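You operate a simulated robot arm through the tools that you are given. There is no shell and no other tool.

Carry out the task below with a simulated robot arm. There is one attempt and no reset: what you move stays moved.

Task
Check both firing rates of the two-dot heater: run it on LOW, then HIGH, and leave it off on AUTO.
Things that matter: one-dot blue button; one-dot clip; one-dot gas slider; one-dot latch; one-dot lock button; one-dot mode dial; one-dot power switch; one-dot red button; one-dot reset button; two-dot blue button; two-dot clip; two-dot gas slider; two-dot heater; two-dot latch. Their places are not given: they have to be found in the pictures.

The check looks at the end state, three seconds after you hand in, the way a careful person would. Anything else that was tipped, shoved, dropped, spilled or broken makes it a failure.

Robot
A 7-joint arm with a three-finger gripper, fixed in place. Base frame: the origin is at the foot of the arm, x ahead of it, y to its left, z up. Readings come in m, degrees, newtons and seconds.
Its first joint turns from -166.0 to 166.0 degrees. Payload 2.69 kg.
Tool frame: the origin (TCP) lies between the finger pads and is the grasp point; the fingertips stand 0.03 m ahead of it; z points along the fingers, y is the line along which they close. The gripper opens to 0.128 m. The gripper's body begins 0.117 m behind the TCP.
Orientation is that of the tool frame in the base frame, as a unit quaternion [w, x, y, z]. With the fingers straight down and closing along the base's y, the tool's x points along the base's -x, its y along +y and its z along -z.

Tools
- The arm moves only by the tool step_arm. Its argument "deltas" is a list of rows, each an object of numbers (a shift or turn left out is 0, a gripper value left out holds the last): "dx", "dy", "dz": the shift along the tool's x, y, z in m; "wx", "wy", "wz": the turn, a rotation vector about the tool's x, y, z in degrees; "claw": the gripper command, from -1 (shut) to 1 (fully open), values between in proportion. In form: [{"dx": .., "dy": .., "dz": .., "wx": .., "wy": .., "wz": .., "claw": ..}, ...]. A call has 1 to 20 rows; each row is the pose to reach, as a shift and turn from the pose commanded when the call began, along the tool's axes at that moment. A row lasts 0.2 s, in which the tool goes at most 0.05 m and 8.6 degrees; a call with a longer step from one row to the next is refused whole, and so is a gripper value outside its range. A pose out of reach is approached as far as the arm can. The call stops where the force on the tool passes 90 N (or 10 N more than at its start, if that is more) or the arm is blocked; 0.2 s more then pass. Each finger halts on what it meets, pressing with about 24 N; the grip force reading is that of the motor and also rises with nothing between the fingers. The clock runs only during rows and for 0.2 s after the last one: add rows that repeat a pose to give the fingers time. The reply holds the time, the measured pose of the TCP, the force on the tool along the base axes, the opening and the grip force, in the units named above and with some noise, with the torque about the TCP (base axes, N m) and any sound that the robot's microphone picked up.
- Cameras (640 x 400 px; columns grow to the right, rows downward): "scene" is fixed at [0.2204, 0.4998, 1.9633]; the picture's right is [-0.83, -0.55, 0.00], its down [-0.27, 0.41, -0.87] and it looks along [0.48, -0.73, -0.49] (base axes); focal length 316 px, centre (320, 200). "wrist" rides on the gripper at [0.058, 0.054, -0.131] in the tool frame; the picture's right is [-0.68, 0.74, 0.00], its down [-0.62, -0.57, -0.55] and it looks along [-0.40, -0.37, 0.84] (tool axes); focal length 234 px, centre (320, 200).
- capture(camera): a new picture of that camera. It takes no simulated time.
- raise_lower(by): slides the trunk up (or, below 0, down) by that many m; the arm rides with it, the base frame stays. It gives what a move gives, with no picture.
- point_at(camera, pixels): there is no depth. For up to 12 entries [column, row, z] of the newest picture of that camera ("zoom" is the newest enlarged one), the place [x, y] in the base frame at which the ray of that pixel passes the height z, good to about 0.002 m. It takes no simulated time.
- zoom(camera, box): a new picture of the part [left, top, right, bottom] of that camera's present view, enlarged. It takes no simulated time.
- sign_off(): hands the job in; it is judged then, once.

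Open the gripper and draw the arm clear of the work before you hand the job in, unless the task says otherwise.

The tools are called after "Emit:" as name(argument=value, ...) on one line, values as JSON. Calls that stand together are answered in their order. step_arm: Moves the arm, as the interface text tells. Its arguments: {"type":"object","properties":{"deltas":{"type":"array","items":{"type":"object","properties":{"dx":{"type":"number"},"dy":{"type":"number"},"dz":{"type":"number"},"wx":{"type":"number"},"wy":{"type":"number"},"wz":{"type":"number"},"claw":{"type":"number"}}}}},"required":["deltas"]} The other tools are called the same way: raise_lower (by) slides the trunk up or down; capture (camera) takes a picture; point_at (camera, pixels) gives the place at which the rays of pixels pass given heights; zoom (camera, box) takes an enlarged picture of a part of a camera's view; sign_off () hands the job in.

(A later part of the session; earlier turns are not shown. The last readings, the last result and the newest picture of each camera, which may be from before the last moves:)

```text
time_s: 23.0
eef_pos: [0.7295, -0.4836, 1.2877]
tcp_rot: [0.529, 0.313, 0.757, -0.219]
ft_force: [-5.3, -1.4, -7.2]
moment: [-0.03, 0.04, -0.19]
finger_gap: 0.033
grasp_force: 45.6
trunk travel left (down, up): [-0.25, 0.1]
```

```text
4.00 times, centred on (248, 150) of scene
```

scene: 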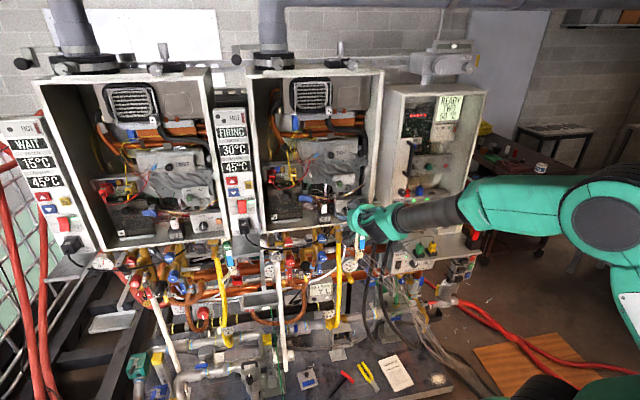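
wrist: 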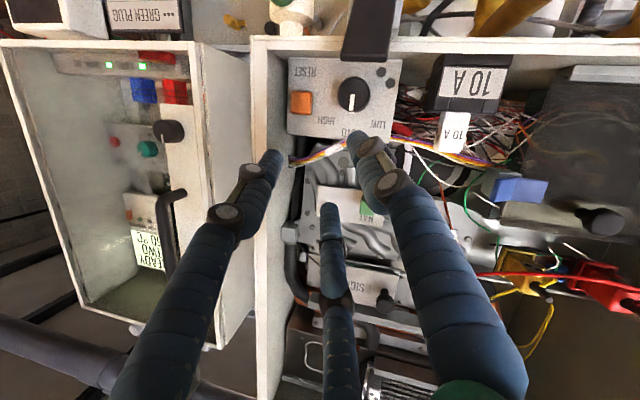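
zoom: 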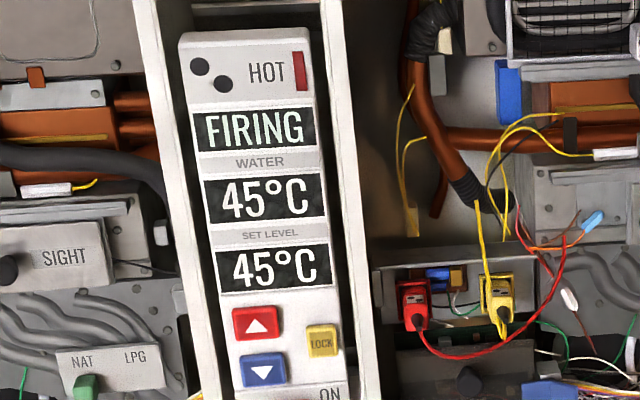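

The dial is gripped (33 mm across, 46 N) and the heater is FIRING at 45 °C. I turn it 45° counter-clockwise (seen from the front) towards LOW about the dial's own axis.

Emit:
step_arm(deltas=[{"dx": 0.0001, "dy": 0.0013, "dz": 0.0, "wx": 2.565, "wz": -7.05}, {"dx": 0.0003, "dy": 0.0026, "dz": 0.0001, "wx": 5.13, "wz": -14.1}, {"dx": 0.0007, "dy": 0.0038, "dz": 0.0003, "wx": 7.695, "wz": -21.15}, {"dx": 0.0013, "dy": 0.005, "dz": 0.0005, "wx": 10.26, "wz": -28.19}, {"dx": 0.0019, "dy": 0.0061, "dz": 0.0007, "wx": 12.825, "wz": -35.24}, {"dx": 0.0028, "dy": 0.0071, "dz": 0.001, "wx": 15.39, "wz": -42.29}, {"dx": 0.0028, "dy": 0.0071, "dz": 0.001, "wx": 15.39, "wz": -42.29}])

Emit:
zoom(camera="wrist", box=[240, 30, 440, 170])

Emit:
zoom(camera="scene", box=[200, 100, 296, 200])

Emit:
zoom(camera="scene", box=[320, 180, 400, 240])

```text
time_s: 24.6
eef_pos: [0.7332, -0.4779, 1.2872]
tcp_rot: [0.369, 0.087, 0.783, -0.492]
ft_force: [-13.0, -5.7, -9.1]
moment: [0.02, 0.13, -0.37]
finger_gap: 0.0331
grasp_force: 45.0
trunk travel left (down, up): [-0.25, 0.1]
```

```text
2.86 times, centred on (340, 100) of wrist
```

zoom: 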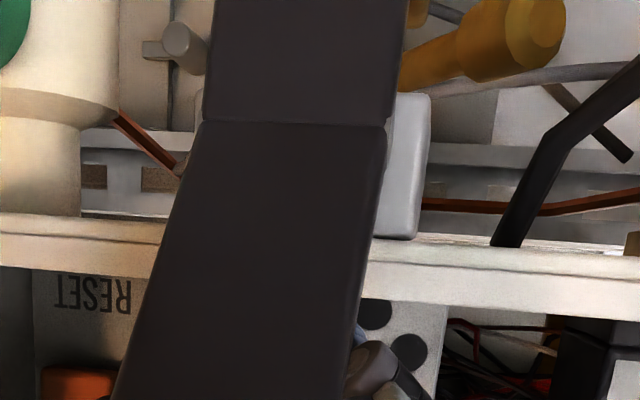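

```text
4.00 times, centred on (248, 150) of scene
```

zoom: 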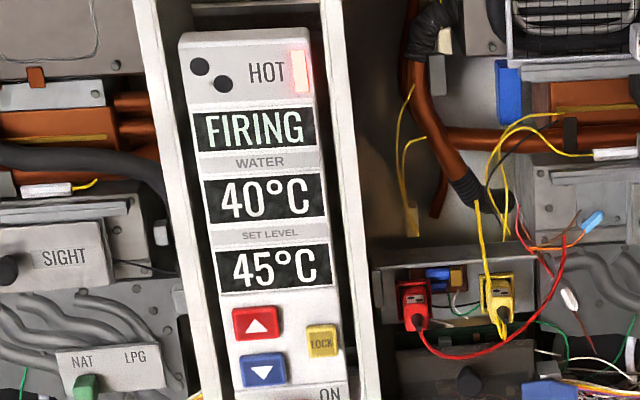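

```text
6.67 times, centred on (360, 210) of scene
```

zoom: 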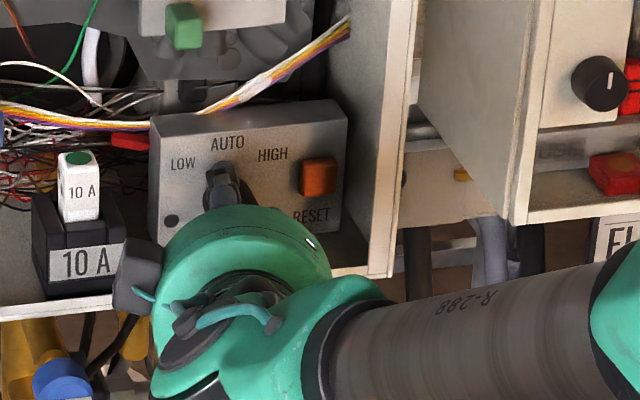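

The water has fallen to 40 °C with FIRING still shown and HOT lamp lit, consistent with a lower rate. I open the fingers slightly (the lower finger has limited room) and retreat along the tool axis to see the dial.

Emit:
step_arm(deltas=[{"claw": -0.33}, {"claw": -0.33}, {"dz": -0.015, "claw": -0.33}, {"dz": -0.035}, {"dz": -0.06}, {"dz": -0.08}, {"dz": -0.08}])

Emit:
zoom(camera="wrist", box=[240, 30, 440, 170])

Emit:
zoom(camera="scene", box=[200, 100, 296, 200])

Emit:
zoom(camera="scene", box=[320, 180, 400, 240])

Emit:
zoom(camera="scene", box=[395, 85, 491, 145])

```text
time_s: 26.2
eef_pos: [0.6951, -0.4101, 1.3066]
tcp_rot: [0.37, 0.086, 0.783, -0.493]
ft_force: [-0.6, 1.0, 0.2]
moment: [0.0, -0.02, 0.0]
finger_gap: 0.0429
grasp_force: 0.0
trunk travel left (down, up): [-0.25, 0.1]
```

```text
2.86 times, centred on (340, 100) of wrist
```

zoom: 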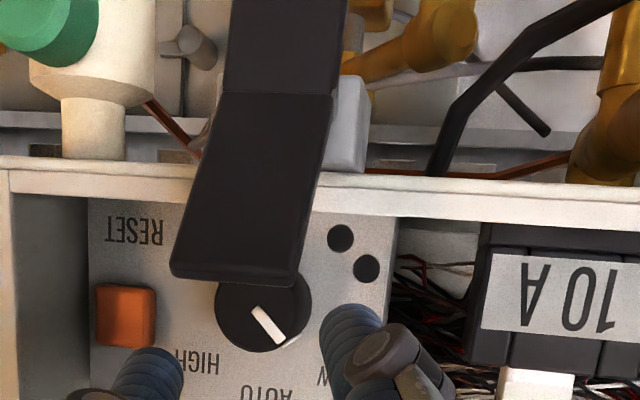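

```text
4.00 times, centred on (248, 150) of scene
```

zoom: 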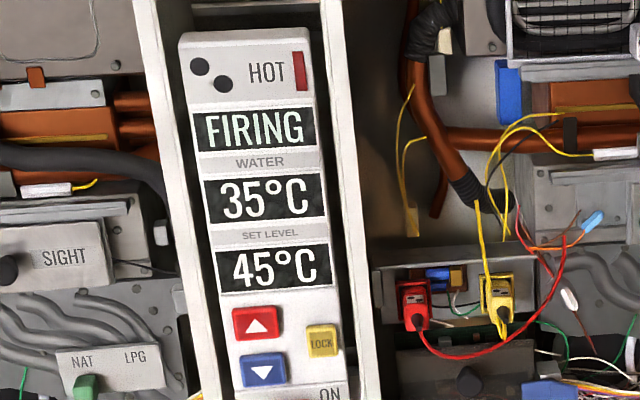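

```text
6.67 times, centred on (360, 210) of scene
```

zoom: 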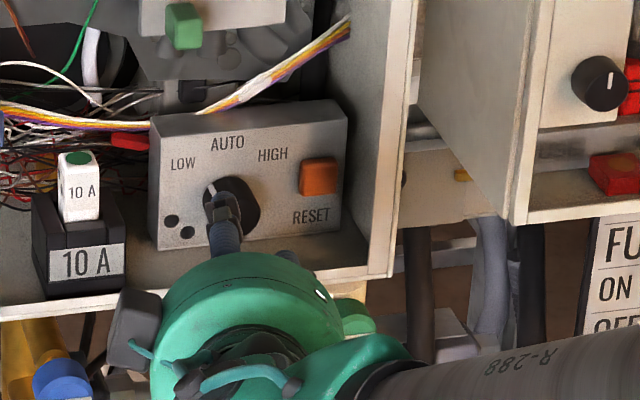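

```text
6.67 times, centred on (443, 115) of scene
```

zoom: 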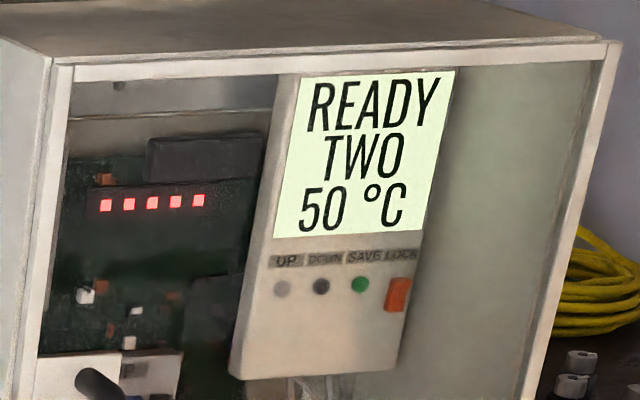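

The dial pointer now points up-left to LOW and the heater is FIRING with water settling down to 35 °C. I hold still for 3 s so it runs on LOW for a good while.

Emit:
step_arm(deltas=[{"dz": 0}, {"dz": 0}, {"dz": 0}, {"dz": 0}, {"dz": 0}, {"dz": 0}, {"dz": 0}, {"dz": 0}, {"dz": 0}, {"dz": 0}, {"dz": 0}, {"dz": 0}, {"dz": 0}, {"dz": 0}, {"dz": 0}])

Emit:
zoom(camera="scene", box=[200, 100, 296, 200])

Emit:
zoom(camera="wrist", box=[290, 90, 390, 170])

Emit:
capture(camera="scene")

```text
time_s: 29.4
eef_pos: [0.6946, -0.41, 1.3052]
tcp_rot: [0.37, 0.086, 0.783, -0.492]
ft_force: [0.0, 0.5, 0.1]
moment: [-0.03, -0.02, 0.01]
finger_gap: 0.0428
grasp_force: 0.2
trunk travel left (down, up): [-0.25, 0.1]
```

```text
4.00 times, centred on (248, 150) of scene
```

zoom: 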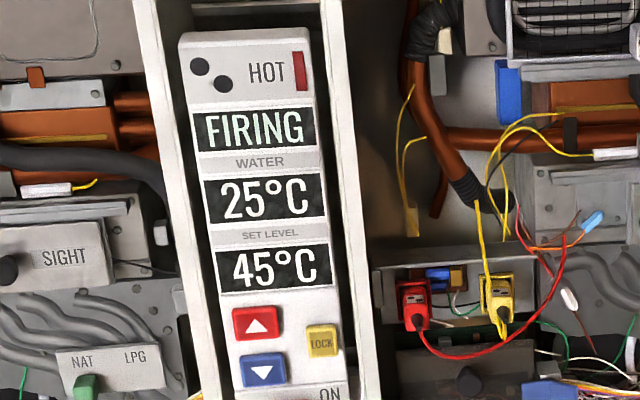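

```text
5.00 times, centred on (340, 130) of wrist
```

zoom: 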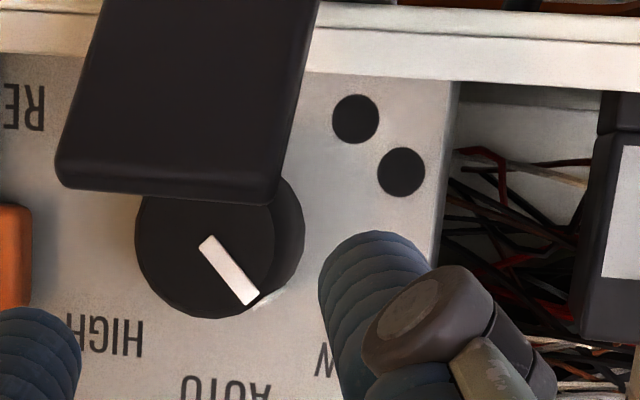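

```text
taken
```

scene: 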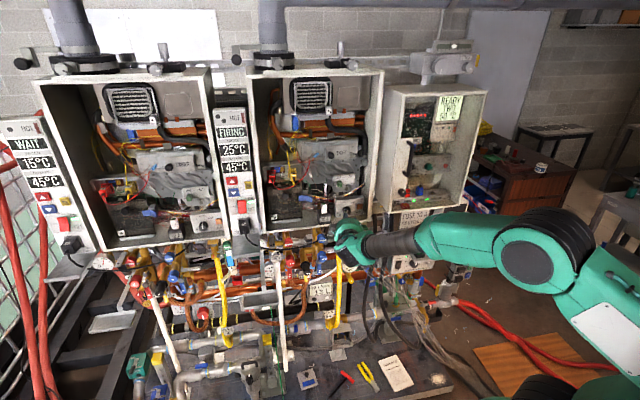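

FIRING continues on LOW with water at 25 °C; I hold 3 more seconds to see it settle.

Emit:
step_arm(deltas=[{"dz": 0}, {"dz": 0}, {"dz": 0}, {"dz": 0}, {"dz": 0}, {"dz": 0}, {"dz": 0}, {"dz": 0}, {"dz": 0}, {"dz": 0}, {"dz": 0}, {"dz": 0}, {"dz": 0}, {"dz": 0}, {"dz": 0}])

Emit:
zoom(camera="scene", box=[200, 100, 296, 200])

Emit:
zoom(camera="scene", box=[280, 235, 390, 305])

```text
time_s: 32.6
eef_pos: [0.6944, -0.4113, 1.3056]
tcp_rot: [0.369, 0.086, 0.784, -0.492]
ft_force: [0.0, -0.4, 0.1]
moment: [-0.01, 0.02, -0.01]
finger_gap: 0.0428
grasp_force: 0.1
trunk travel left (down, up): [-0.25, 0.1]
```

```text
4.00 times, centred on (248, 150) of scene
```

zoom: 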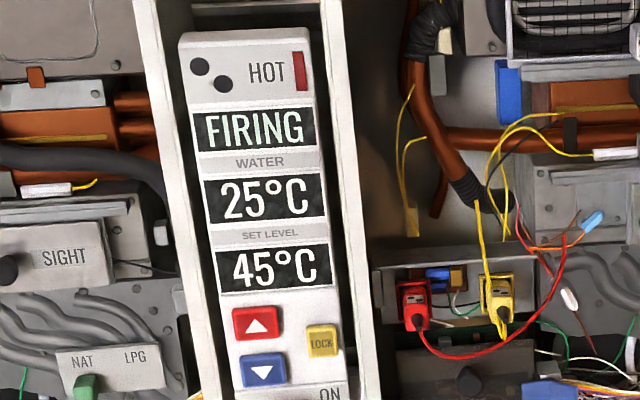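

```text
5.71 times, centred on (335, 270) of scene
```

zoom: 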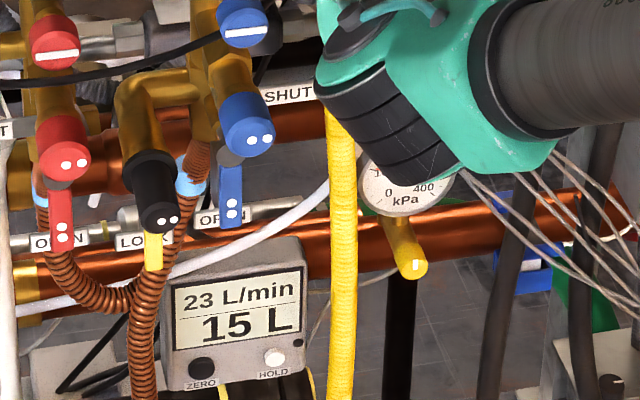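

LOW is steady: FIRING at 25 °C for several seconds. I go back in along the same line at roll -45°, to grip the dial again.

Emit:
step_arm(deltas=[{"dz": 0.02}, {"dz": 0.04}, {"dz": 0.06}, {"dz": 0.079}, {"dz": 0.079}])

```text
time_s: 33.8
eef_pos: [0.7352, -0.4803, 1.286]
tcp_rot: [0.37, 0.086, 0.783, -0.493]
ft_force: [-0.4, 0.2, 0.3]
moment: [0.03, -0.01, -0.02]
finger_gap: 0.0428
grasp_force: 0.1
trunk travel left (down, up): [-0.25, 0.1]
```

No contact on the way in. I close on the dial at roll -45°.

Emit:
step_arm(deltas=[{"claw": -1}, {"claw": -1}, {"claw": -1}])

```text
time_s: 34.6
eef_pos: [0.7346, -0.4795, 1.2857]
tcp_rot: [0.37, 0.085, 0.784, -0.491]
ft_force: [5.4, -1.3, -3.8]
moment: [0.03, 0.0, 0.34]
finger_gap: 0.0335
grasp_force: 45.0
trunk travel left (down, up): [-0.25, 0.1]
```

Gripped again. I turn the dial 45° clockwise (through AUTO), then I'll re-grip for the second half to HIGH.

Emit:
step_arm(deltas=[{"dx": 0.0001, "dy": -0.0014, "dz": 0.0, "wx": -2.565, "wz": 7.05}, {"dx": 0.0003, "dy": -0.0027, "dz": 0.0001, "wx": -5.13, "wz": 14.1}, {"dx": 0.0008, "dy": -0.004, "dz": 0.0003, "wx": -7.695, "wz": 21.15}, {"dx": 0.0013, "dy": -0.0053, "dz": 0.0005, "wx": -10.26, "wz": 28.19}, {"dx": 0.002, "dy": -0.0064, "dz": 0.0007, "wx": -12.825, "wz": 35.24}, {"dx": 0.0029, "dy": -0.0074, "dz": 0.0011, "wx": -15.39, "wz": 42.29}, {"dx": 0.0029, "dy": -0.0074, "dz": 0.0011, "wx": -15.39, "wz": 42.29}])

Emit:
zoom(camera="wrist", box=[220, 60, 420, 200])

Emit:
zoom(camera="scene", box=[200, 100, 296, 200])

```text
time_s: 36.2
eef_pos: [0.7302, -0.4828, 1.2882]
tcp_rot: [0.529, 0.314, 0.758, -0.218]
ft_force: [2.9, -8.8, -13.7]
moment: [0.02, 0.12, -0.16]
finger_gap: 0.0334
grasp_force: 44.9
trunk travel left (down, up): [-0.25, 0.1]
```

```text
2.86 times, centred on (320, 130) of wrist
```

zoom: 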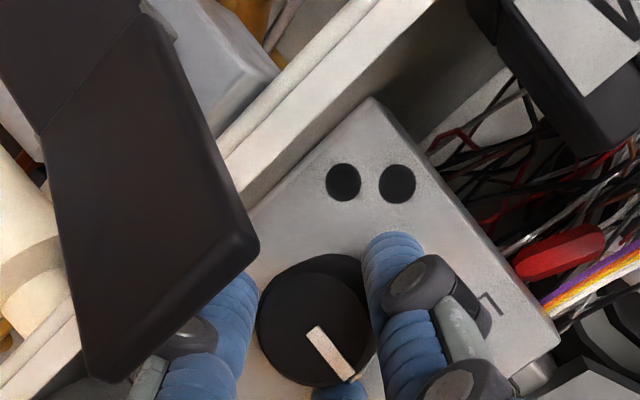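

```text
4.00 times, centred on (248, 150) of scene
```

zoom: 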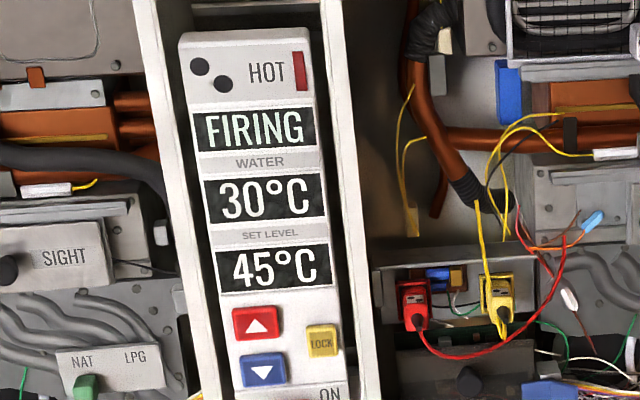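

The dial is back at AUTO (water rising again). I release, retreat 8 cm and roll to -45° around the dial axis for the second half-turn.

Emit:
step_arm(deltas=[{"claw": -0.33}, {"claw": -0.33}, {"dz": -0.015, "claw": -0.33}, {"dz": -0.035}, {"dz": -0.06}, {"dz": -0.08}, {"dz": -0.08}])

Emit:
step_arm(deltas=[{"dx": 0.0003, "dy": 0.0049, "dz": 0.0001, "wx": 2.565, "wz": -7.05}, {"dx": 0.0012, "dy": 0.0098, "dz": 0.0004, "wx": 5.13, "wz": -14.1}, {"dx": 0.0027, "dy": 0.0144, "dz": 0.001, "wx": 7.695, "wz": -21.15}, {"dx": 0.0047, "dy": 0.0189, "dz": 0.0017, "wx": 10.26, "wz": -28.19}, {"dx": 0.0073, "dy": 0.023, "dz": 0.0027, "wx": 12.825, "wz": -35.24}, {"dx": 0.0104, "dy": 0.0267, "dz": 0.0038, "wx": 15.39, "wz": -42.29}, {"dx": 0.0104, "dy": 0.0267, "dz": 0.0038, "wx": 15.39, "wz": -42.29}])

Emit:
zoom(camera="wrist", box=[240, 30, 440, 170])

```text
time_s: 37.8
eef_pos: [0.6758, -0.4299, 1.3162]
tcp_rot: [0.53, 0.313, 0.757, -0.219]
ft_force: [-0.2, 0.1, -0.3]
moment: [-0.01, 0.01, 0.01]
finger_gap: 0.0428
grasp_force: 0.1
trunk travel left (down, up): [-0.25, 0.1]
```

```text
time_s: 39.4
eef_pos: [0.6965, -0.4101, 1.3054]
tcp_rot: [0.369, 0.086, 0.784, -0.493]
ft_force: [0.1, -0.4, 0.1]
moment: [-0.05, 0.0, 0.0]
finger_gap: 0.0429
grasp_force: 0.1
trunk travel left (down, up): [-0.25, 0.1]
```

```text
2.86 times, centred on (340, 100) of wrist
```

zoom: 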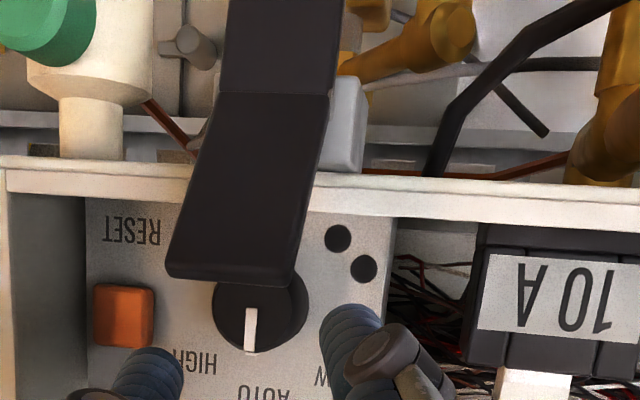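

The pointer is at AUTO and the tool is lined up at roll -45°. I go in, grip, and turn 45° clockwise to HIGH.

Emit:
step_arm(deltas=[{"dz": 0.02}, {"dz": 0.04}, {"dz": 0.06}, {"dz": 0.077}, {"dz": 0.077}, {"dz": 0.077, "claw": -1}, {"dz": 0.077, "claw": -1}, {"dz": 0.077, "claw": -1}])

```text
time_s: 41.2
eef_pos: [0.7323, -0.474, 1.2862]
tcp_rot: [0.369, 0.086, 0.783, -0.493]
ft_force: [-13.3, -1.7, 0.0]
moment: [0.01, 0.14, -0.42]
finger_gap: 0.0329
grasp_force: 45.0
trunk travel left (down, up): [-0.25, 0.1]
```

Gripped (33 mm) with a modest 13 N side load; I check the view before turning.

Emit:
zoom(camera="wrist", box=[240, 30, 440, 170])

Emit:
zoom(camera="scene", box=[320, 180, 400, 240])

```text
2.86 times, centred on (340, 100) of wrist
```

zoom: 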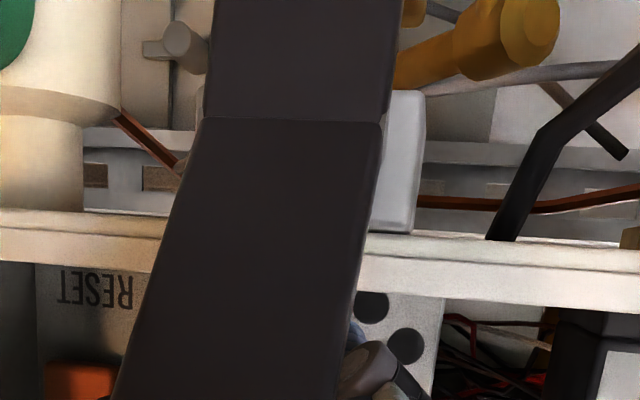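

```text
6.67 times, centred on (360, 210) of scene
```

zoom: 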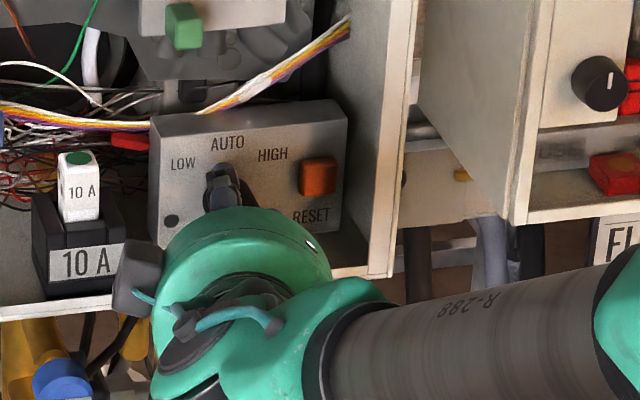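

The grip looks the same as last time; I turn 45° clockwise to HIGH.

Emit:
step_arm(deltas=[{"dx": 0.0001, "dy": -0.0014, "dz": 0.0, "wx": -2.565, "wz": 7.05}, {"dx": 0.0003, "dy": -0.0027, "dz": 0.0001, "wx": -5.13, "wz": 14.1}, {"dx": 0.0008, "dy": -0.004, "dz": 0.0003, "wx": -7.695, "wz": 21.15}, {"dx": 0.0013, "dy": -0.0053, "dz": 0.0005, "wx": -10.26, "wz": 28.19}, {"dx": 0.002, "dy": -0.0064, "dz": 0.0007, "wx": -12.825, "wz": 35.24}, {"dx": 0.0029, "dy": -0.0074, "dz": 0.0011, "wx": -15.39, "wz": 42.29}, {"dx": 0.0029, "dy": -0.0074, "dz": 0.0011, "wx": -15.39, "wz": 42.29}])

Emit:
zoom(camera="wrist", box=[220, 60, 420, 200])

Emit:
zoom(camera="scene", box=[200, 100, 296, 200])

```text
time_s: 42.8
eef_pos: [0.7266, -0.4809, 1.29]
tcp_rot: [0.529, 0.314, 0.758, -0.218]
ft_force: [-14.9, -7.6, -16.3]
moment: [-0.07, 0.8, -0.43]
finger_gap: 0.0324
grasp_force: 45.0
trunk travel left (down, up): [-0.25, 0.1]
```

```text
2.86 times, centred on (320, 130) of wrist
```

zoom: 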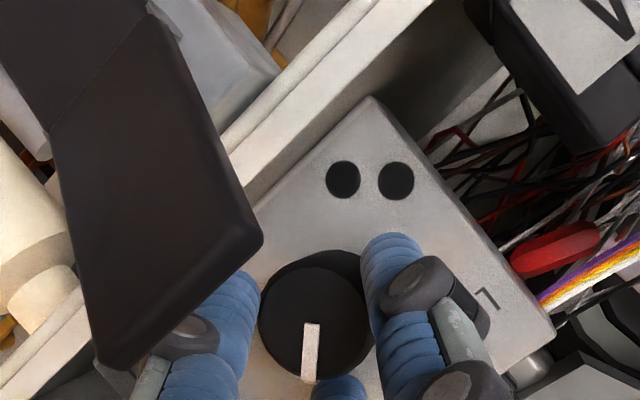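

```text
4.00 times, centred on (248, 150) of scene
```

zoom: 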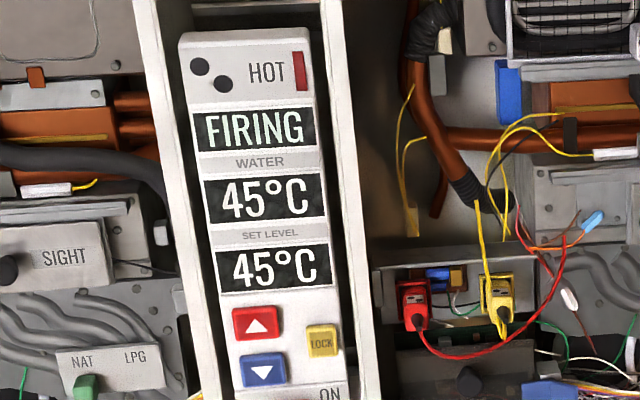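

The pointer has turned roughly 40-45° toward HIGH. I release, retreat and check both dial and display.

Emit:
step_arm(deltas=[{"claw": -0.33}, {"claw": -0.33}, {"dz": -0.015, "claw": -0.33}, {"dz": -0.035}, {"dz": -0.06}, {"dz": -0.08}, {"dz": -0.08}])

Emit:
capture(camera="wrist")

Emit:
zoom(camera="wrist", box=[240, 60, 400, 180])

Emit:
zoom(camera="scene", box=[200, 100, 296, 200])

Emit:
zoom(camera="scene", box=[320, 180, 400, 240])

```text
time_s: 44.4
eef_pos: [0.6739, -0.4264, 1.3191]
tcp_rot: [0.53, 0.312, 0.757, -0.218]
ft_force: [0.7, 0.4, -0.2]
moment: [0.02, 0.01, 0.02]
finger_gap: 0.0431
grasp_force: 0.0
trunk travel left (down, up): [-0.25, 0.1]
```

```text
taken
```

wrist: 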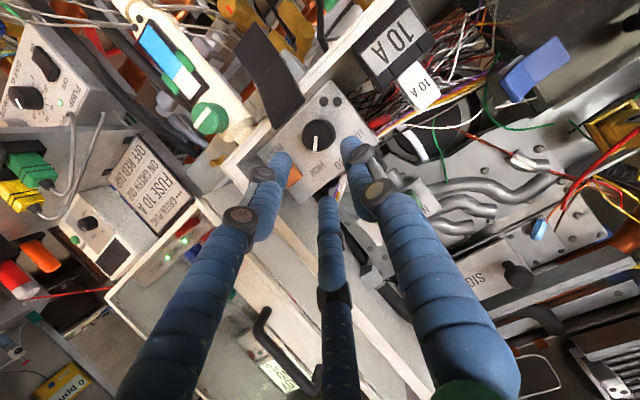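

```text
3.33 times, centred on (320, 120) of wrist
```

zoom: 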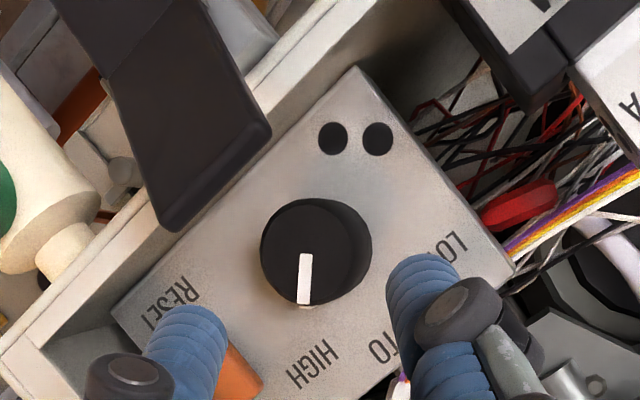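

```text
4.00 times, centred on (248, 150) of scene
```

zoom: 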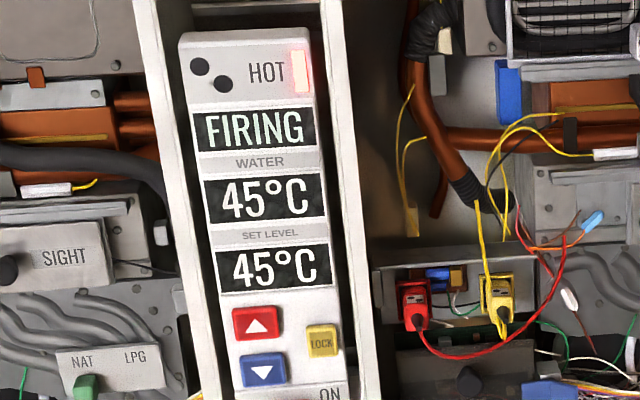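

```text
6.67 times, centred on (360, 210) of scene
```

zoom: 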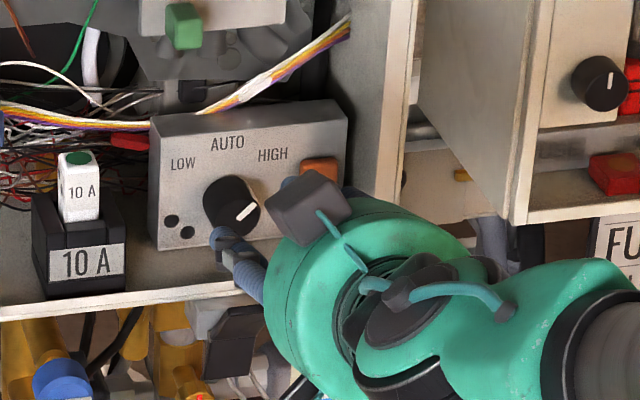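

The pointer is at HIGH, the display shows FIRING 45 °C and the HOT lamp has come on. I hold 2 s and re-read the display.

Emit:
step_arm(deltas=[{"dz": 0}, {"dz": 0}, {"dz": 0}, {"dz": 0}, {"dz": 0}, {"dz": 0}, {"dz": 0}, {"dz": 0}, {"dz": 0}])

Emit:
zoom(camera="scene", box=[200, 100, 296, 200])

Emit:
capture(camera="scene")

```text
time_s: 46.4
eef_pos: [0.6749, -0.4265, 1.3182]
tcp_rot: [0.531, 0.312, 0.757, -0.219]
ft_force: [0.2, -0.5, 0.8]
moment: [0.04, 0.02, 0.01]
finger_gap: 0.0431
grasp_force: 0.1
trunk travel left (down, up): [-0.25, 0.1]
```

```text
4.00 times, centred on (248, 150) of scene
```

zoom: 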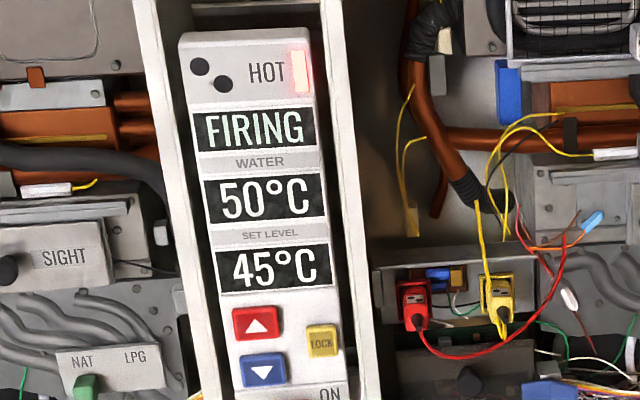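

```text
taken
```

scene: 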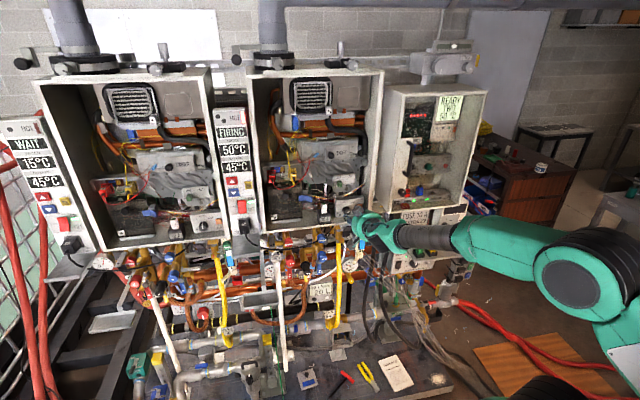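

HIGH is confirmed: FIRING with water rising past set level to 50 °C, HOT lit. Now I go back in at roll 0 and grip the dial to return it to AUTO.

Emit:
step_arm(deltas=[{"dx": 0.0005, "dy": -0.0005, "dz": 0.02}, {"dx": 0.001, "dy": -0.001, "dz": 0.04}, {"dx": 0.0013, "dy": -0.0016, "dz": 0.06}, {"dx": 0.0013, "dy": -0.0016, "dz": 0.0835}, {"dx": 0.0013, "dy": -0.0016, "dz": 0.0835}])

Emit:
zoom(camera="wrist", box=[220, 60, 420, 200])

Emit:
zoom(camera="scene", box=[200, 100, 296, 200])

```text
time_s: 47.6
eef_pos: [0.7296, -0.4827, 1.2885]
tcp_rot: [0.529, 0.313, 0.757, -0.22]
ft_force: [0.3, -1.1, 0.3]
moment: [-0.03, -0.03, -0.02]
finger_gap: 0.0431
grasp_force: 0.0
trunk travel left (down, up): [-0.25, 0.1]
```

```text
2.86 times, centred on (320, 130) of wrist
```

zoom: 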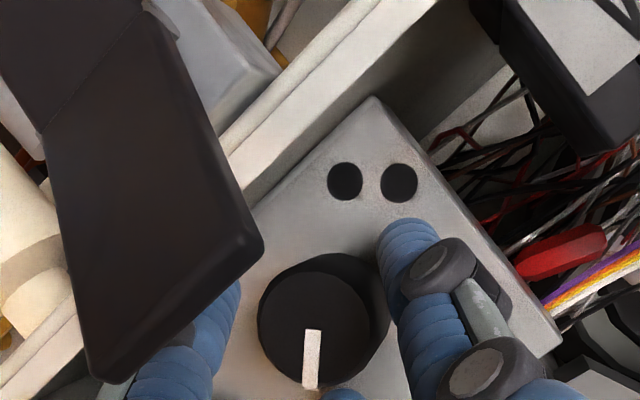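

```text
4.00 times, centred on (248, 150) of scene
```

zoom: 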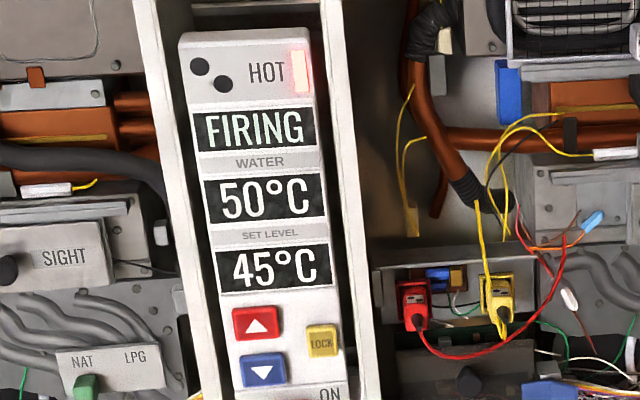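

In position around the dial; I hold 2 s more on HIGH to be sure it runs steadily, then close the grip.

Emit:
step_arm(deltas=[{"dz": 0}, {"dz": 0}, {"dz": 0}, {"dz": 0}, {"dz": 0}, {"dz": 0}, {"dz": 0}, {"dz": 0}, {"dz": 0}])

Emit:
zoom(camera="scene", box=[200, 100, 296, 200])

Emit:
step_arm(deltas=[{"claw": -1}, {"claw": -1}, {"claw": -1}])

```text
time_s: 49.6
eef_pos: [0.7287, -0.4824, 1.288]
tcp_rot: [0.53, 0.314, 0.757, -0.22]
ft_force: [-0.1, -0.5, 0.2]
moment: [0.01, -0.02, -0.04]
finger_gap: 0.0429
grasp_force: 0.2
trunk travel left (down, up): [-0.25, 0.1]
```

```text
4.00 times, centred on (248, 150) of scene
```

zoom: 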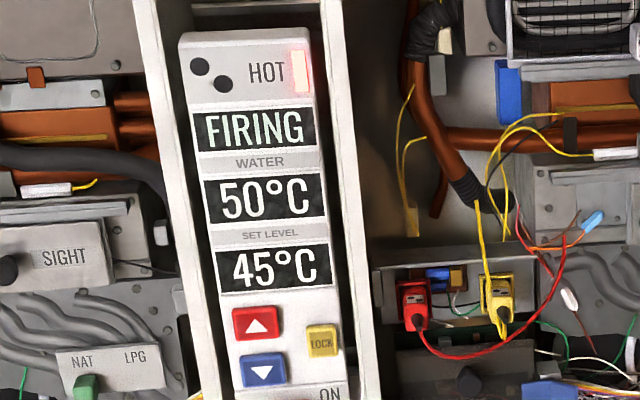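

```text
time_s: 50.4
eef_pos: [0.7298, -0.4838, 1.2886]
tcp_rot: [0.53, 0.313, 0.757, -0.22]
ft_force: [3.7, 2.6, 0.1]
moment: [-0.05, -0.05, 0.22]
finger_gap: 0.0328
grasp_force: 45.0
trunk travel left (down, up): [-0.25, 0.1]
```

HIGH held steady at FIRING 50 °C. The dial is gripped (33 mm); I turn it 45° counter-clockwise back to AUTO.

Emit:
step_arm(deltas=[{"dx": 0.0001, "dy": 0.0014, "dz": 0.0, "wx": 2.565, "wz": -7.05}, {"dx": 0.0003, "dy": 0.0027, "dz": 0.0001, "wx": 5.13, "wz": -14.1}, {"dx": 0.0008, "dy": 0.004, "dz": 0.0003, "wx": 7.695, "wz": -21.15}, {"dx": 0.0013, "dy": 0.0053, "dz": 0.0005, "wx": 10.26, "wz": -28.19}, {"dx": 0.002, "dy": 0.0064, "dz": 0.0007, "wx": 12.825, "wz": -35.24}, {"dx": 0.0029, "dy": 0.0074, "dz": 0.0011, "wx": 15.39, "wz": -42.29}, {"dx": 0.0029, "dy": 0.0074, "dz": 0.0011, "wx": 15.39, "wz": -42.29}])

Emit:
step_arm(deltas=[{"claw": -0.33}, {"claw": -0.33}, {"dz": -0.015, "claw": -0.33}, {"dz": -0.035}, {"dz": -0.06}, {"dz": -0.08}, {"dz": -0.08}])

Emit:
zoom(camera="wrist", box=[270, 70, 400, 170])

Emit:
zoom(camera="scene", box=[200, 100, 296, 200])

Emit:
zoom(camera="scene", box=[320, 180, 400, 240])

```text
time_s: 52.0
eef_pos: [0.7348, -0.4789, 1.2854]
tcp_rot: [0.369, 0.086, 0.783, -0.493]
ft_force: [9.9, -8.0, 7.8]
moment: [-0.27, -0.2, 0.06]
finger_gap: 0.0328
grasp_force: 44.7
trunk travel left (down, up): [-0.25, 0.1]
```

```text
time_s: 53.6
eef_pos: [0.696, -0.4097, 1.3036]
tcp_rot: [0.369, 0.086, 0.784, -0.492]
ft_force: [-0.4, 0.8, -0.6]
moment: [-0.02, -0.02, -0.01]
finger_gap: 0.0428
grasp_force: 0.1
trunk travel left (down, up): [-0.25, 0.1]
```

```text
4.00 times, centred on (335, 120) of wrist
```

zoom: 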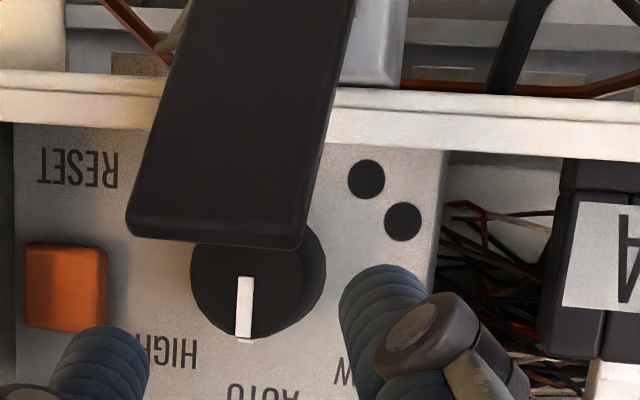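

```text
4.00 times, centred on (248, 150) of scene
```

zoom: 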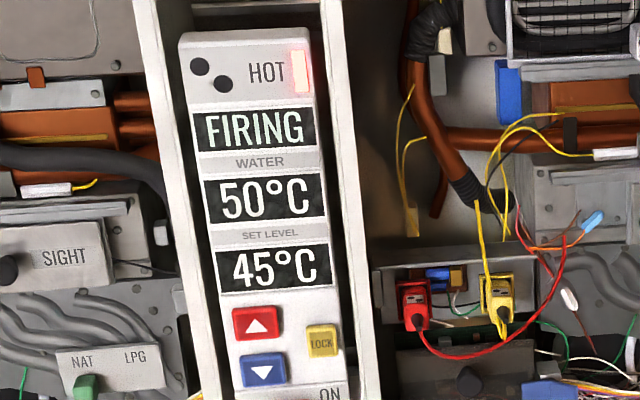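

```text
6.67 times, centred on (360, 210) of scene
```

zoom: 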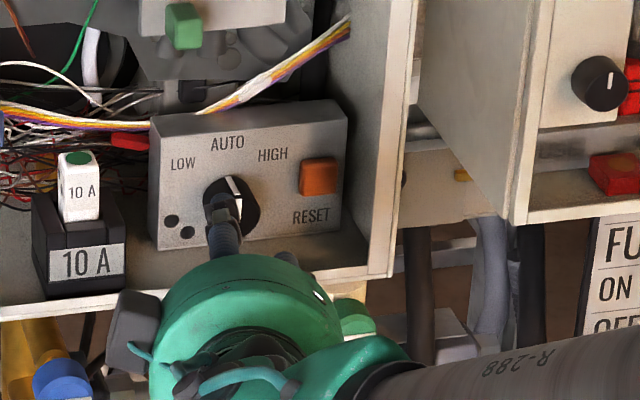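

The dial pointer is back at AUTO. I retreat up and out, rolling the tool back to 0.

Emit:
step_arm(deltas=[{"dx": -0.005, "dy": -0.014, "dz": -0.027}, {"dx": -0.0106, "dy": -0.028, "dz": -0.054}, {"dx": -0.0159, "dy": -0.0424, "dz": -0.0803, "wx": -2.565, "wz": 7.05}, {"dx": -0.0159, "dy": -0.0424, "dz": -0.0803, "wx": -5.13, "wz": 14.1}, {"dx": -0.0159, "dy": -0.0424, "dz": -0.0803, "wx": -7.695, "wz": 21.15}, {"dx": -0.0159, "dy": -0.0424, "dz": -0.0803, "wx": -10.26, "wz": 28.19}, {"dx": -0.0159, "dy": -0.0424, "dz": -0.0803, "wx": -12.825, "wz": 35.24}, {"dx": -0.0159, "dy": -0.0424, "dz": -0.0803, "wx": -15.39, "wz": 42.29}, {"dx": -0.0159, "dy": -0.0424, "dz": -0.0803, "wx": -15.39, "wz": 42.29}])

Emit:
zoom(camera="wrist", box=[220, 60, 420, 200])

Emit:
zoom(camera="scene", box=[200, 100, 296, 200])

```text
time_s: 55.6
eef_pos: [0.6442, -0.3607, 1.3645]
tcp_rot: [0.53, 0.314, 0.757, -0.219]
ft_force: [0.0, -0.9, -1.0]
moment: [0.02, -0.01, 0.01]
finger_gap: 0.0429
grasp_force: 0.2
trunk travel left (down, up): [-0.25, 0.1]
```

```text
2.86 times, centred on (320, 130) of wrist
```

zoom: 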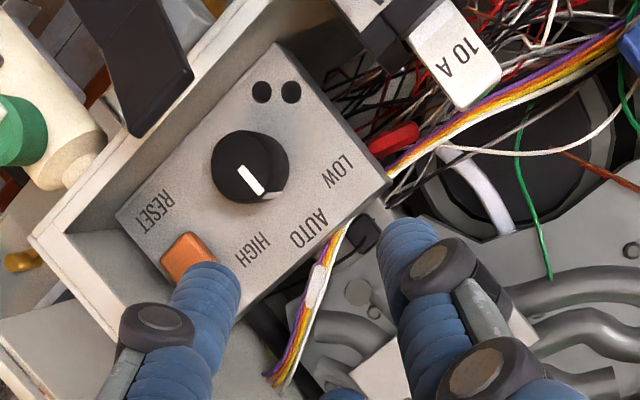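

```text
4.00 times, centred on (248, 150) of scene
```

zoom: 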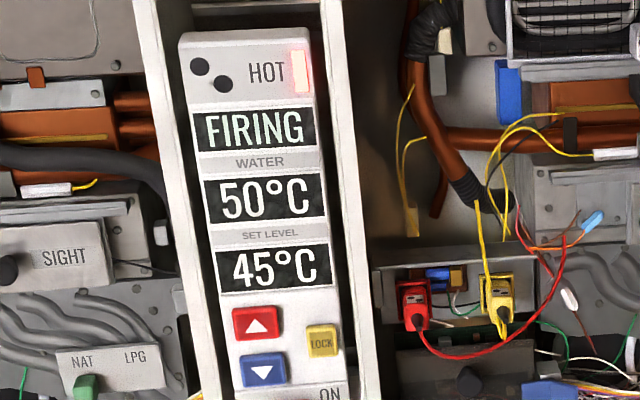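

The pointer looks at AUTO; the display still reads 50 °C, so I level the tool and let a couple of seconds pass to see the water come back towards 45 °C as proof of AUTO.

Emit:
step_arm(deltas=[{"wy": -7}, {"wy": -14}, {"wy": -20}, {"wy": -20}, {"wy": -20}, {"wy": -20}, {"wy": -20}, {"wy": -20}, {"wy": -20}, {"wy": -20}])

Emit:
zoom(camera="scene", box=[200, 100, 296, 200])

Emit:
zoom(camera="wrist", box=[240, 60, 340, 160])

Emit:
zoom(camera="scene", box=[320, 185, 376, 225])

```text
time_s: 57.8
eef_pos: [0.6459, -0.361, 1.3648]
tcp_rot: [0.653, 0.27, 0.654, -0.27]
ft_force: [-0.1, 0.9, 0.5]
moment: [-0.02, 0.01, 0.04]
finger_gap: 0.0429
grasp_force: 0.0
trunk travel left (down, up): [-0.25, 0.1]
```

```text
4.00 times, centred on (248, 150) of scene
```

zoom: 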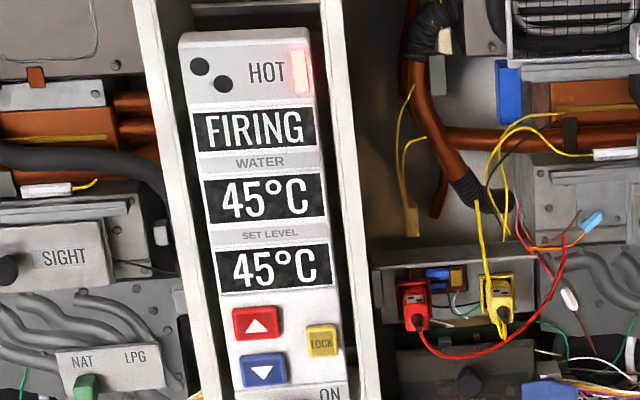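

```text
4.00 times, centred on (290, 110) of wrist
```

zoom: 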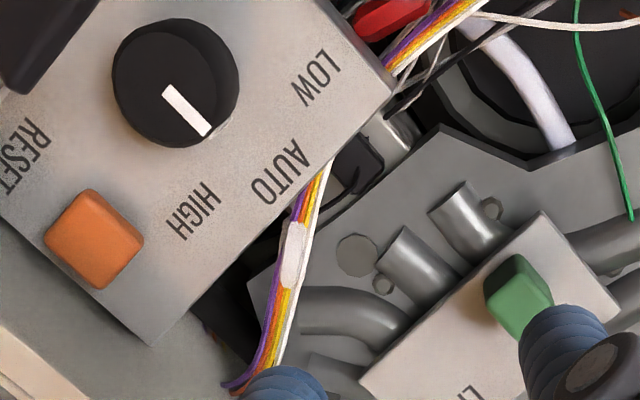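

```text
10.00 times, centred on (348, 205) of scene
```

zoom: 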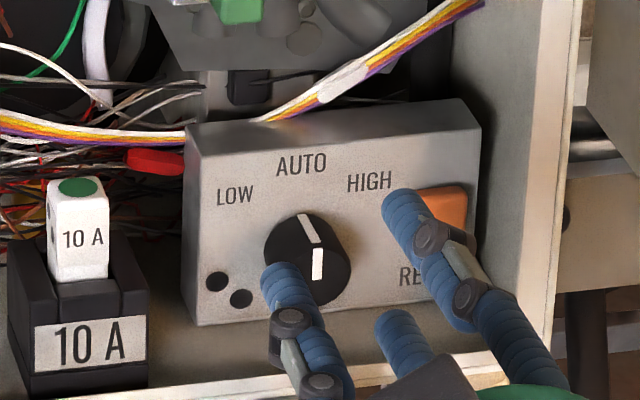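

Water is back to 45 °C, so AUTO is in effect and the pointer matches its starting look. Now I close the fingers and move left to a standoff in front of the rocker's OFF half (z≈1.358).

Emit:
step_arm(deltas=[{"dx": 0.0, "dy": 0.03, "claw": -1}, {"dx": 0.0, "dy": 0.075, "claw": -1}, {"dx": 0.001, "dy": 0.12, "claw": -1}, {"dx": 0.002, "dy": 0.165}, {"dx": 0.003, "dy": 0.21}, {"dx": 0.004, "dy": 0.255}, {"dx": 0.005, "dy": 0.3}, {"dx": 0.006, "dy": 0.345}, {"dx": 0.0068, "dy": 0.3875}, {"dx": 0.0068, "dy": 0.3875, "dz": 0.03}, {"dx": 0.0068, "dy": 0.3875, "dz": 0.06}, {"dx": 0.0068, "dy": 0.3875, "dz": 0.06}])

Emit:
zoom(camera="wrist", box=[240, 60, 440, 200])

Emit:
zoom(camera="scene", box=[210, 170, 290, 220])

```text
time_s: 60.4
eef_pos: [0.9622, -0.1288, 1.358]
tcp_rot: [0.652, 0.271, 0.654, -0.271]
ft_force: [0.2, 0.0, -0.5]
moment: [-0.01, -0.01, -0.01]
finger_gap: 0.0021
grasp_force: 23.9
trunk travel left (down, up): [-0.25, 0.1]
```

```text
2.86 times, centred on (340, 130) of wrist
```

zoom: 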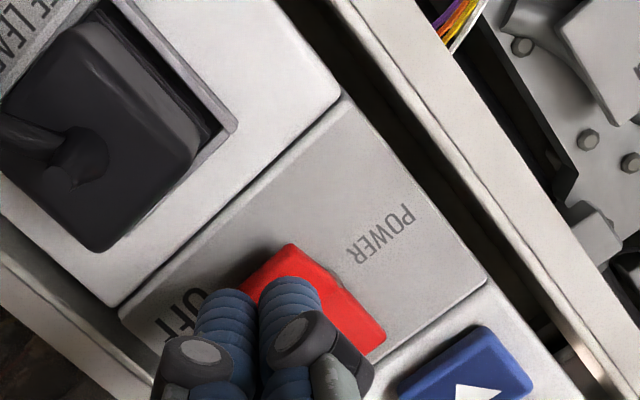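

```text
8.00 times, centred on (250, 195) of scene
```

zoom: 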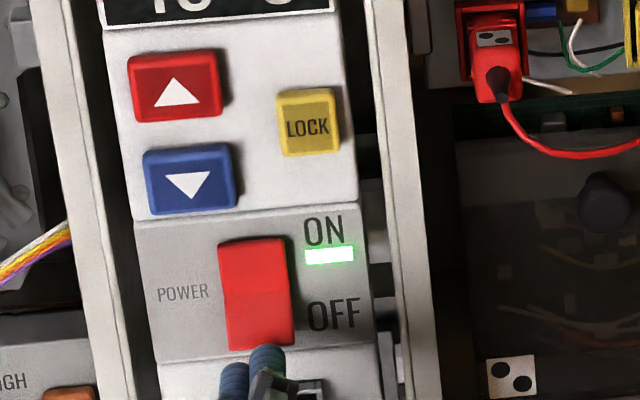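

Fingertips are lined up in front of the raised OFF half. I press in small steps.

Emit:
step_arm(deltas=[{"dz": 0.008}, {"dz": 0.014}, {"dz": 0.018}, {"dz": 0.022}, {"dz": 0.022}])

Emit:
zoom(camera="wrist", box=[240, 60, 440, 200])

Emit:
zoom(camera="scene", box=[210, 100, 290, 220])

```text
time_s: 61.6
eef_pos: [0.9765, -0.1441, 1.3581]
tcp_rot: [0.654, 0.27, 0.654, -0.27]
ft_force: [-0.3, 0.1, -0.1]
moment: [0.01, 0.0, 0.01]
finger_gap: 0.002
grasp_force: 24.1
trunk travel left (down, up): [-0.25, 0.1]
```

```text
2.86 times, centred on (340, 130) of wrist
```

zoom: 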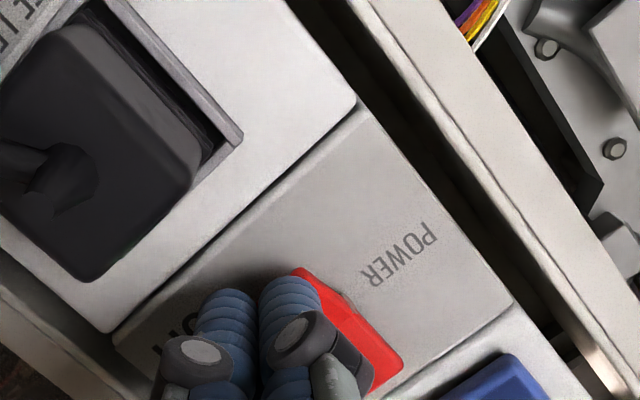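

```text
3.33 times, centred on (250, 160) of scene
```

zoom: 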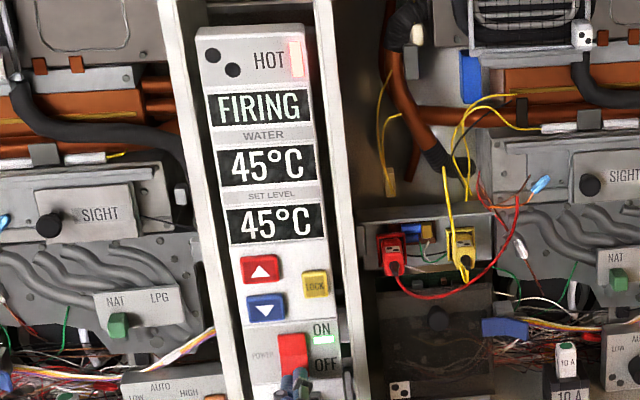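

No contact yet (tip at d≈0.822); I continue another 12 mm in 3 mm steps.

Emit:
step_arm(deltas=[{"dz": 0.003}, {"dz": 0.006}, {"dz": 0.009}, {"dz": 0.011}, {"dz": 0.011}])

Emit:
zoom(camera="wrist", box=[240, 60, 440, 200])

Emit:
zoom(camera="scene", box=[210, 100, 290, 220])

```text
time_s: 62.8
eef_pos: [0.9844, -0.1529, 1.3573]
tcp_rot: [0.653, 0.271, 0.653, -0.271]
ft_force: [0.3, -0.3, 0.3]
moment: [-0.01, -0.01, 0.04]
finger_gap: 0.0021
grasp_force: 24.5
trunk travel left (down, up): [-0.25, 0.1]
```

```text
2.86 times, centred on (340, 130) of wrist
```

zoom: 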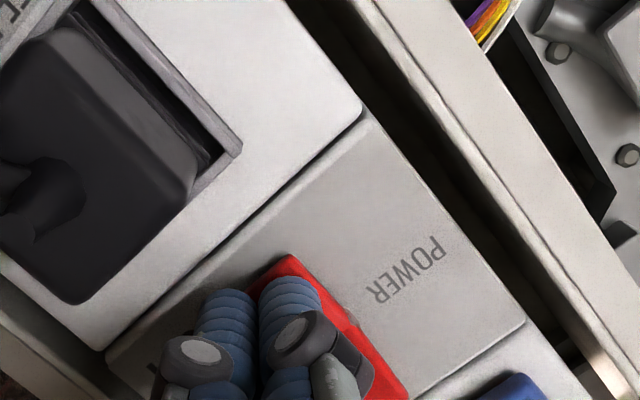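

```text
3.33 times, centred on (250, 160) of scene
```

zoom: 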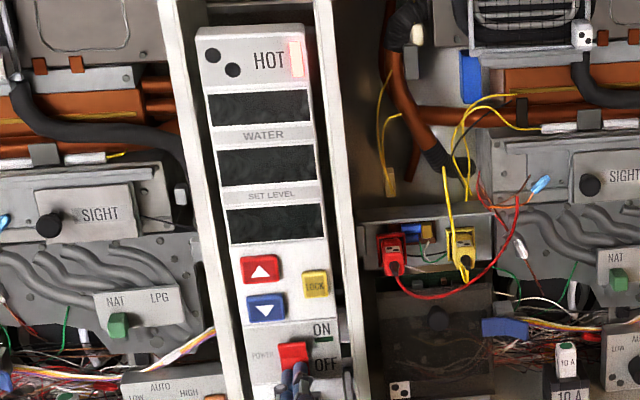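

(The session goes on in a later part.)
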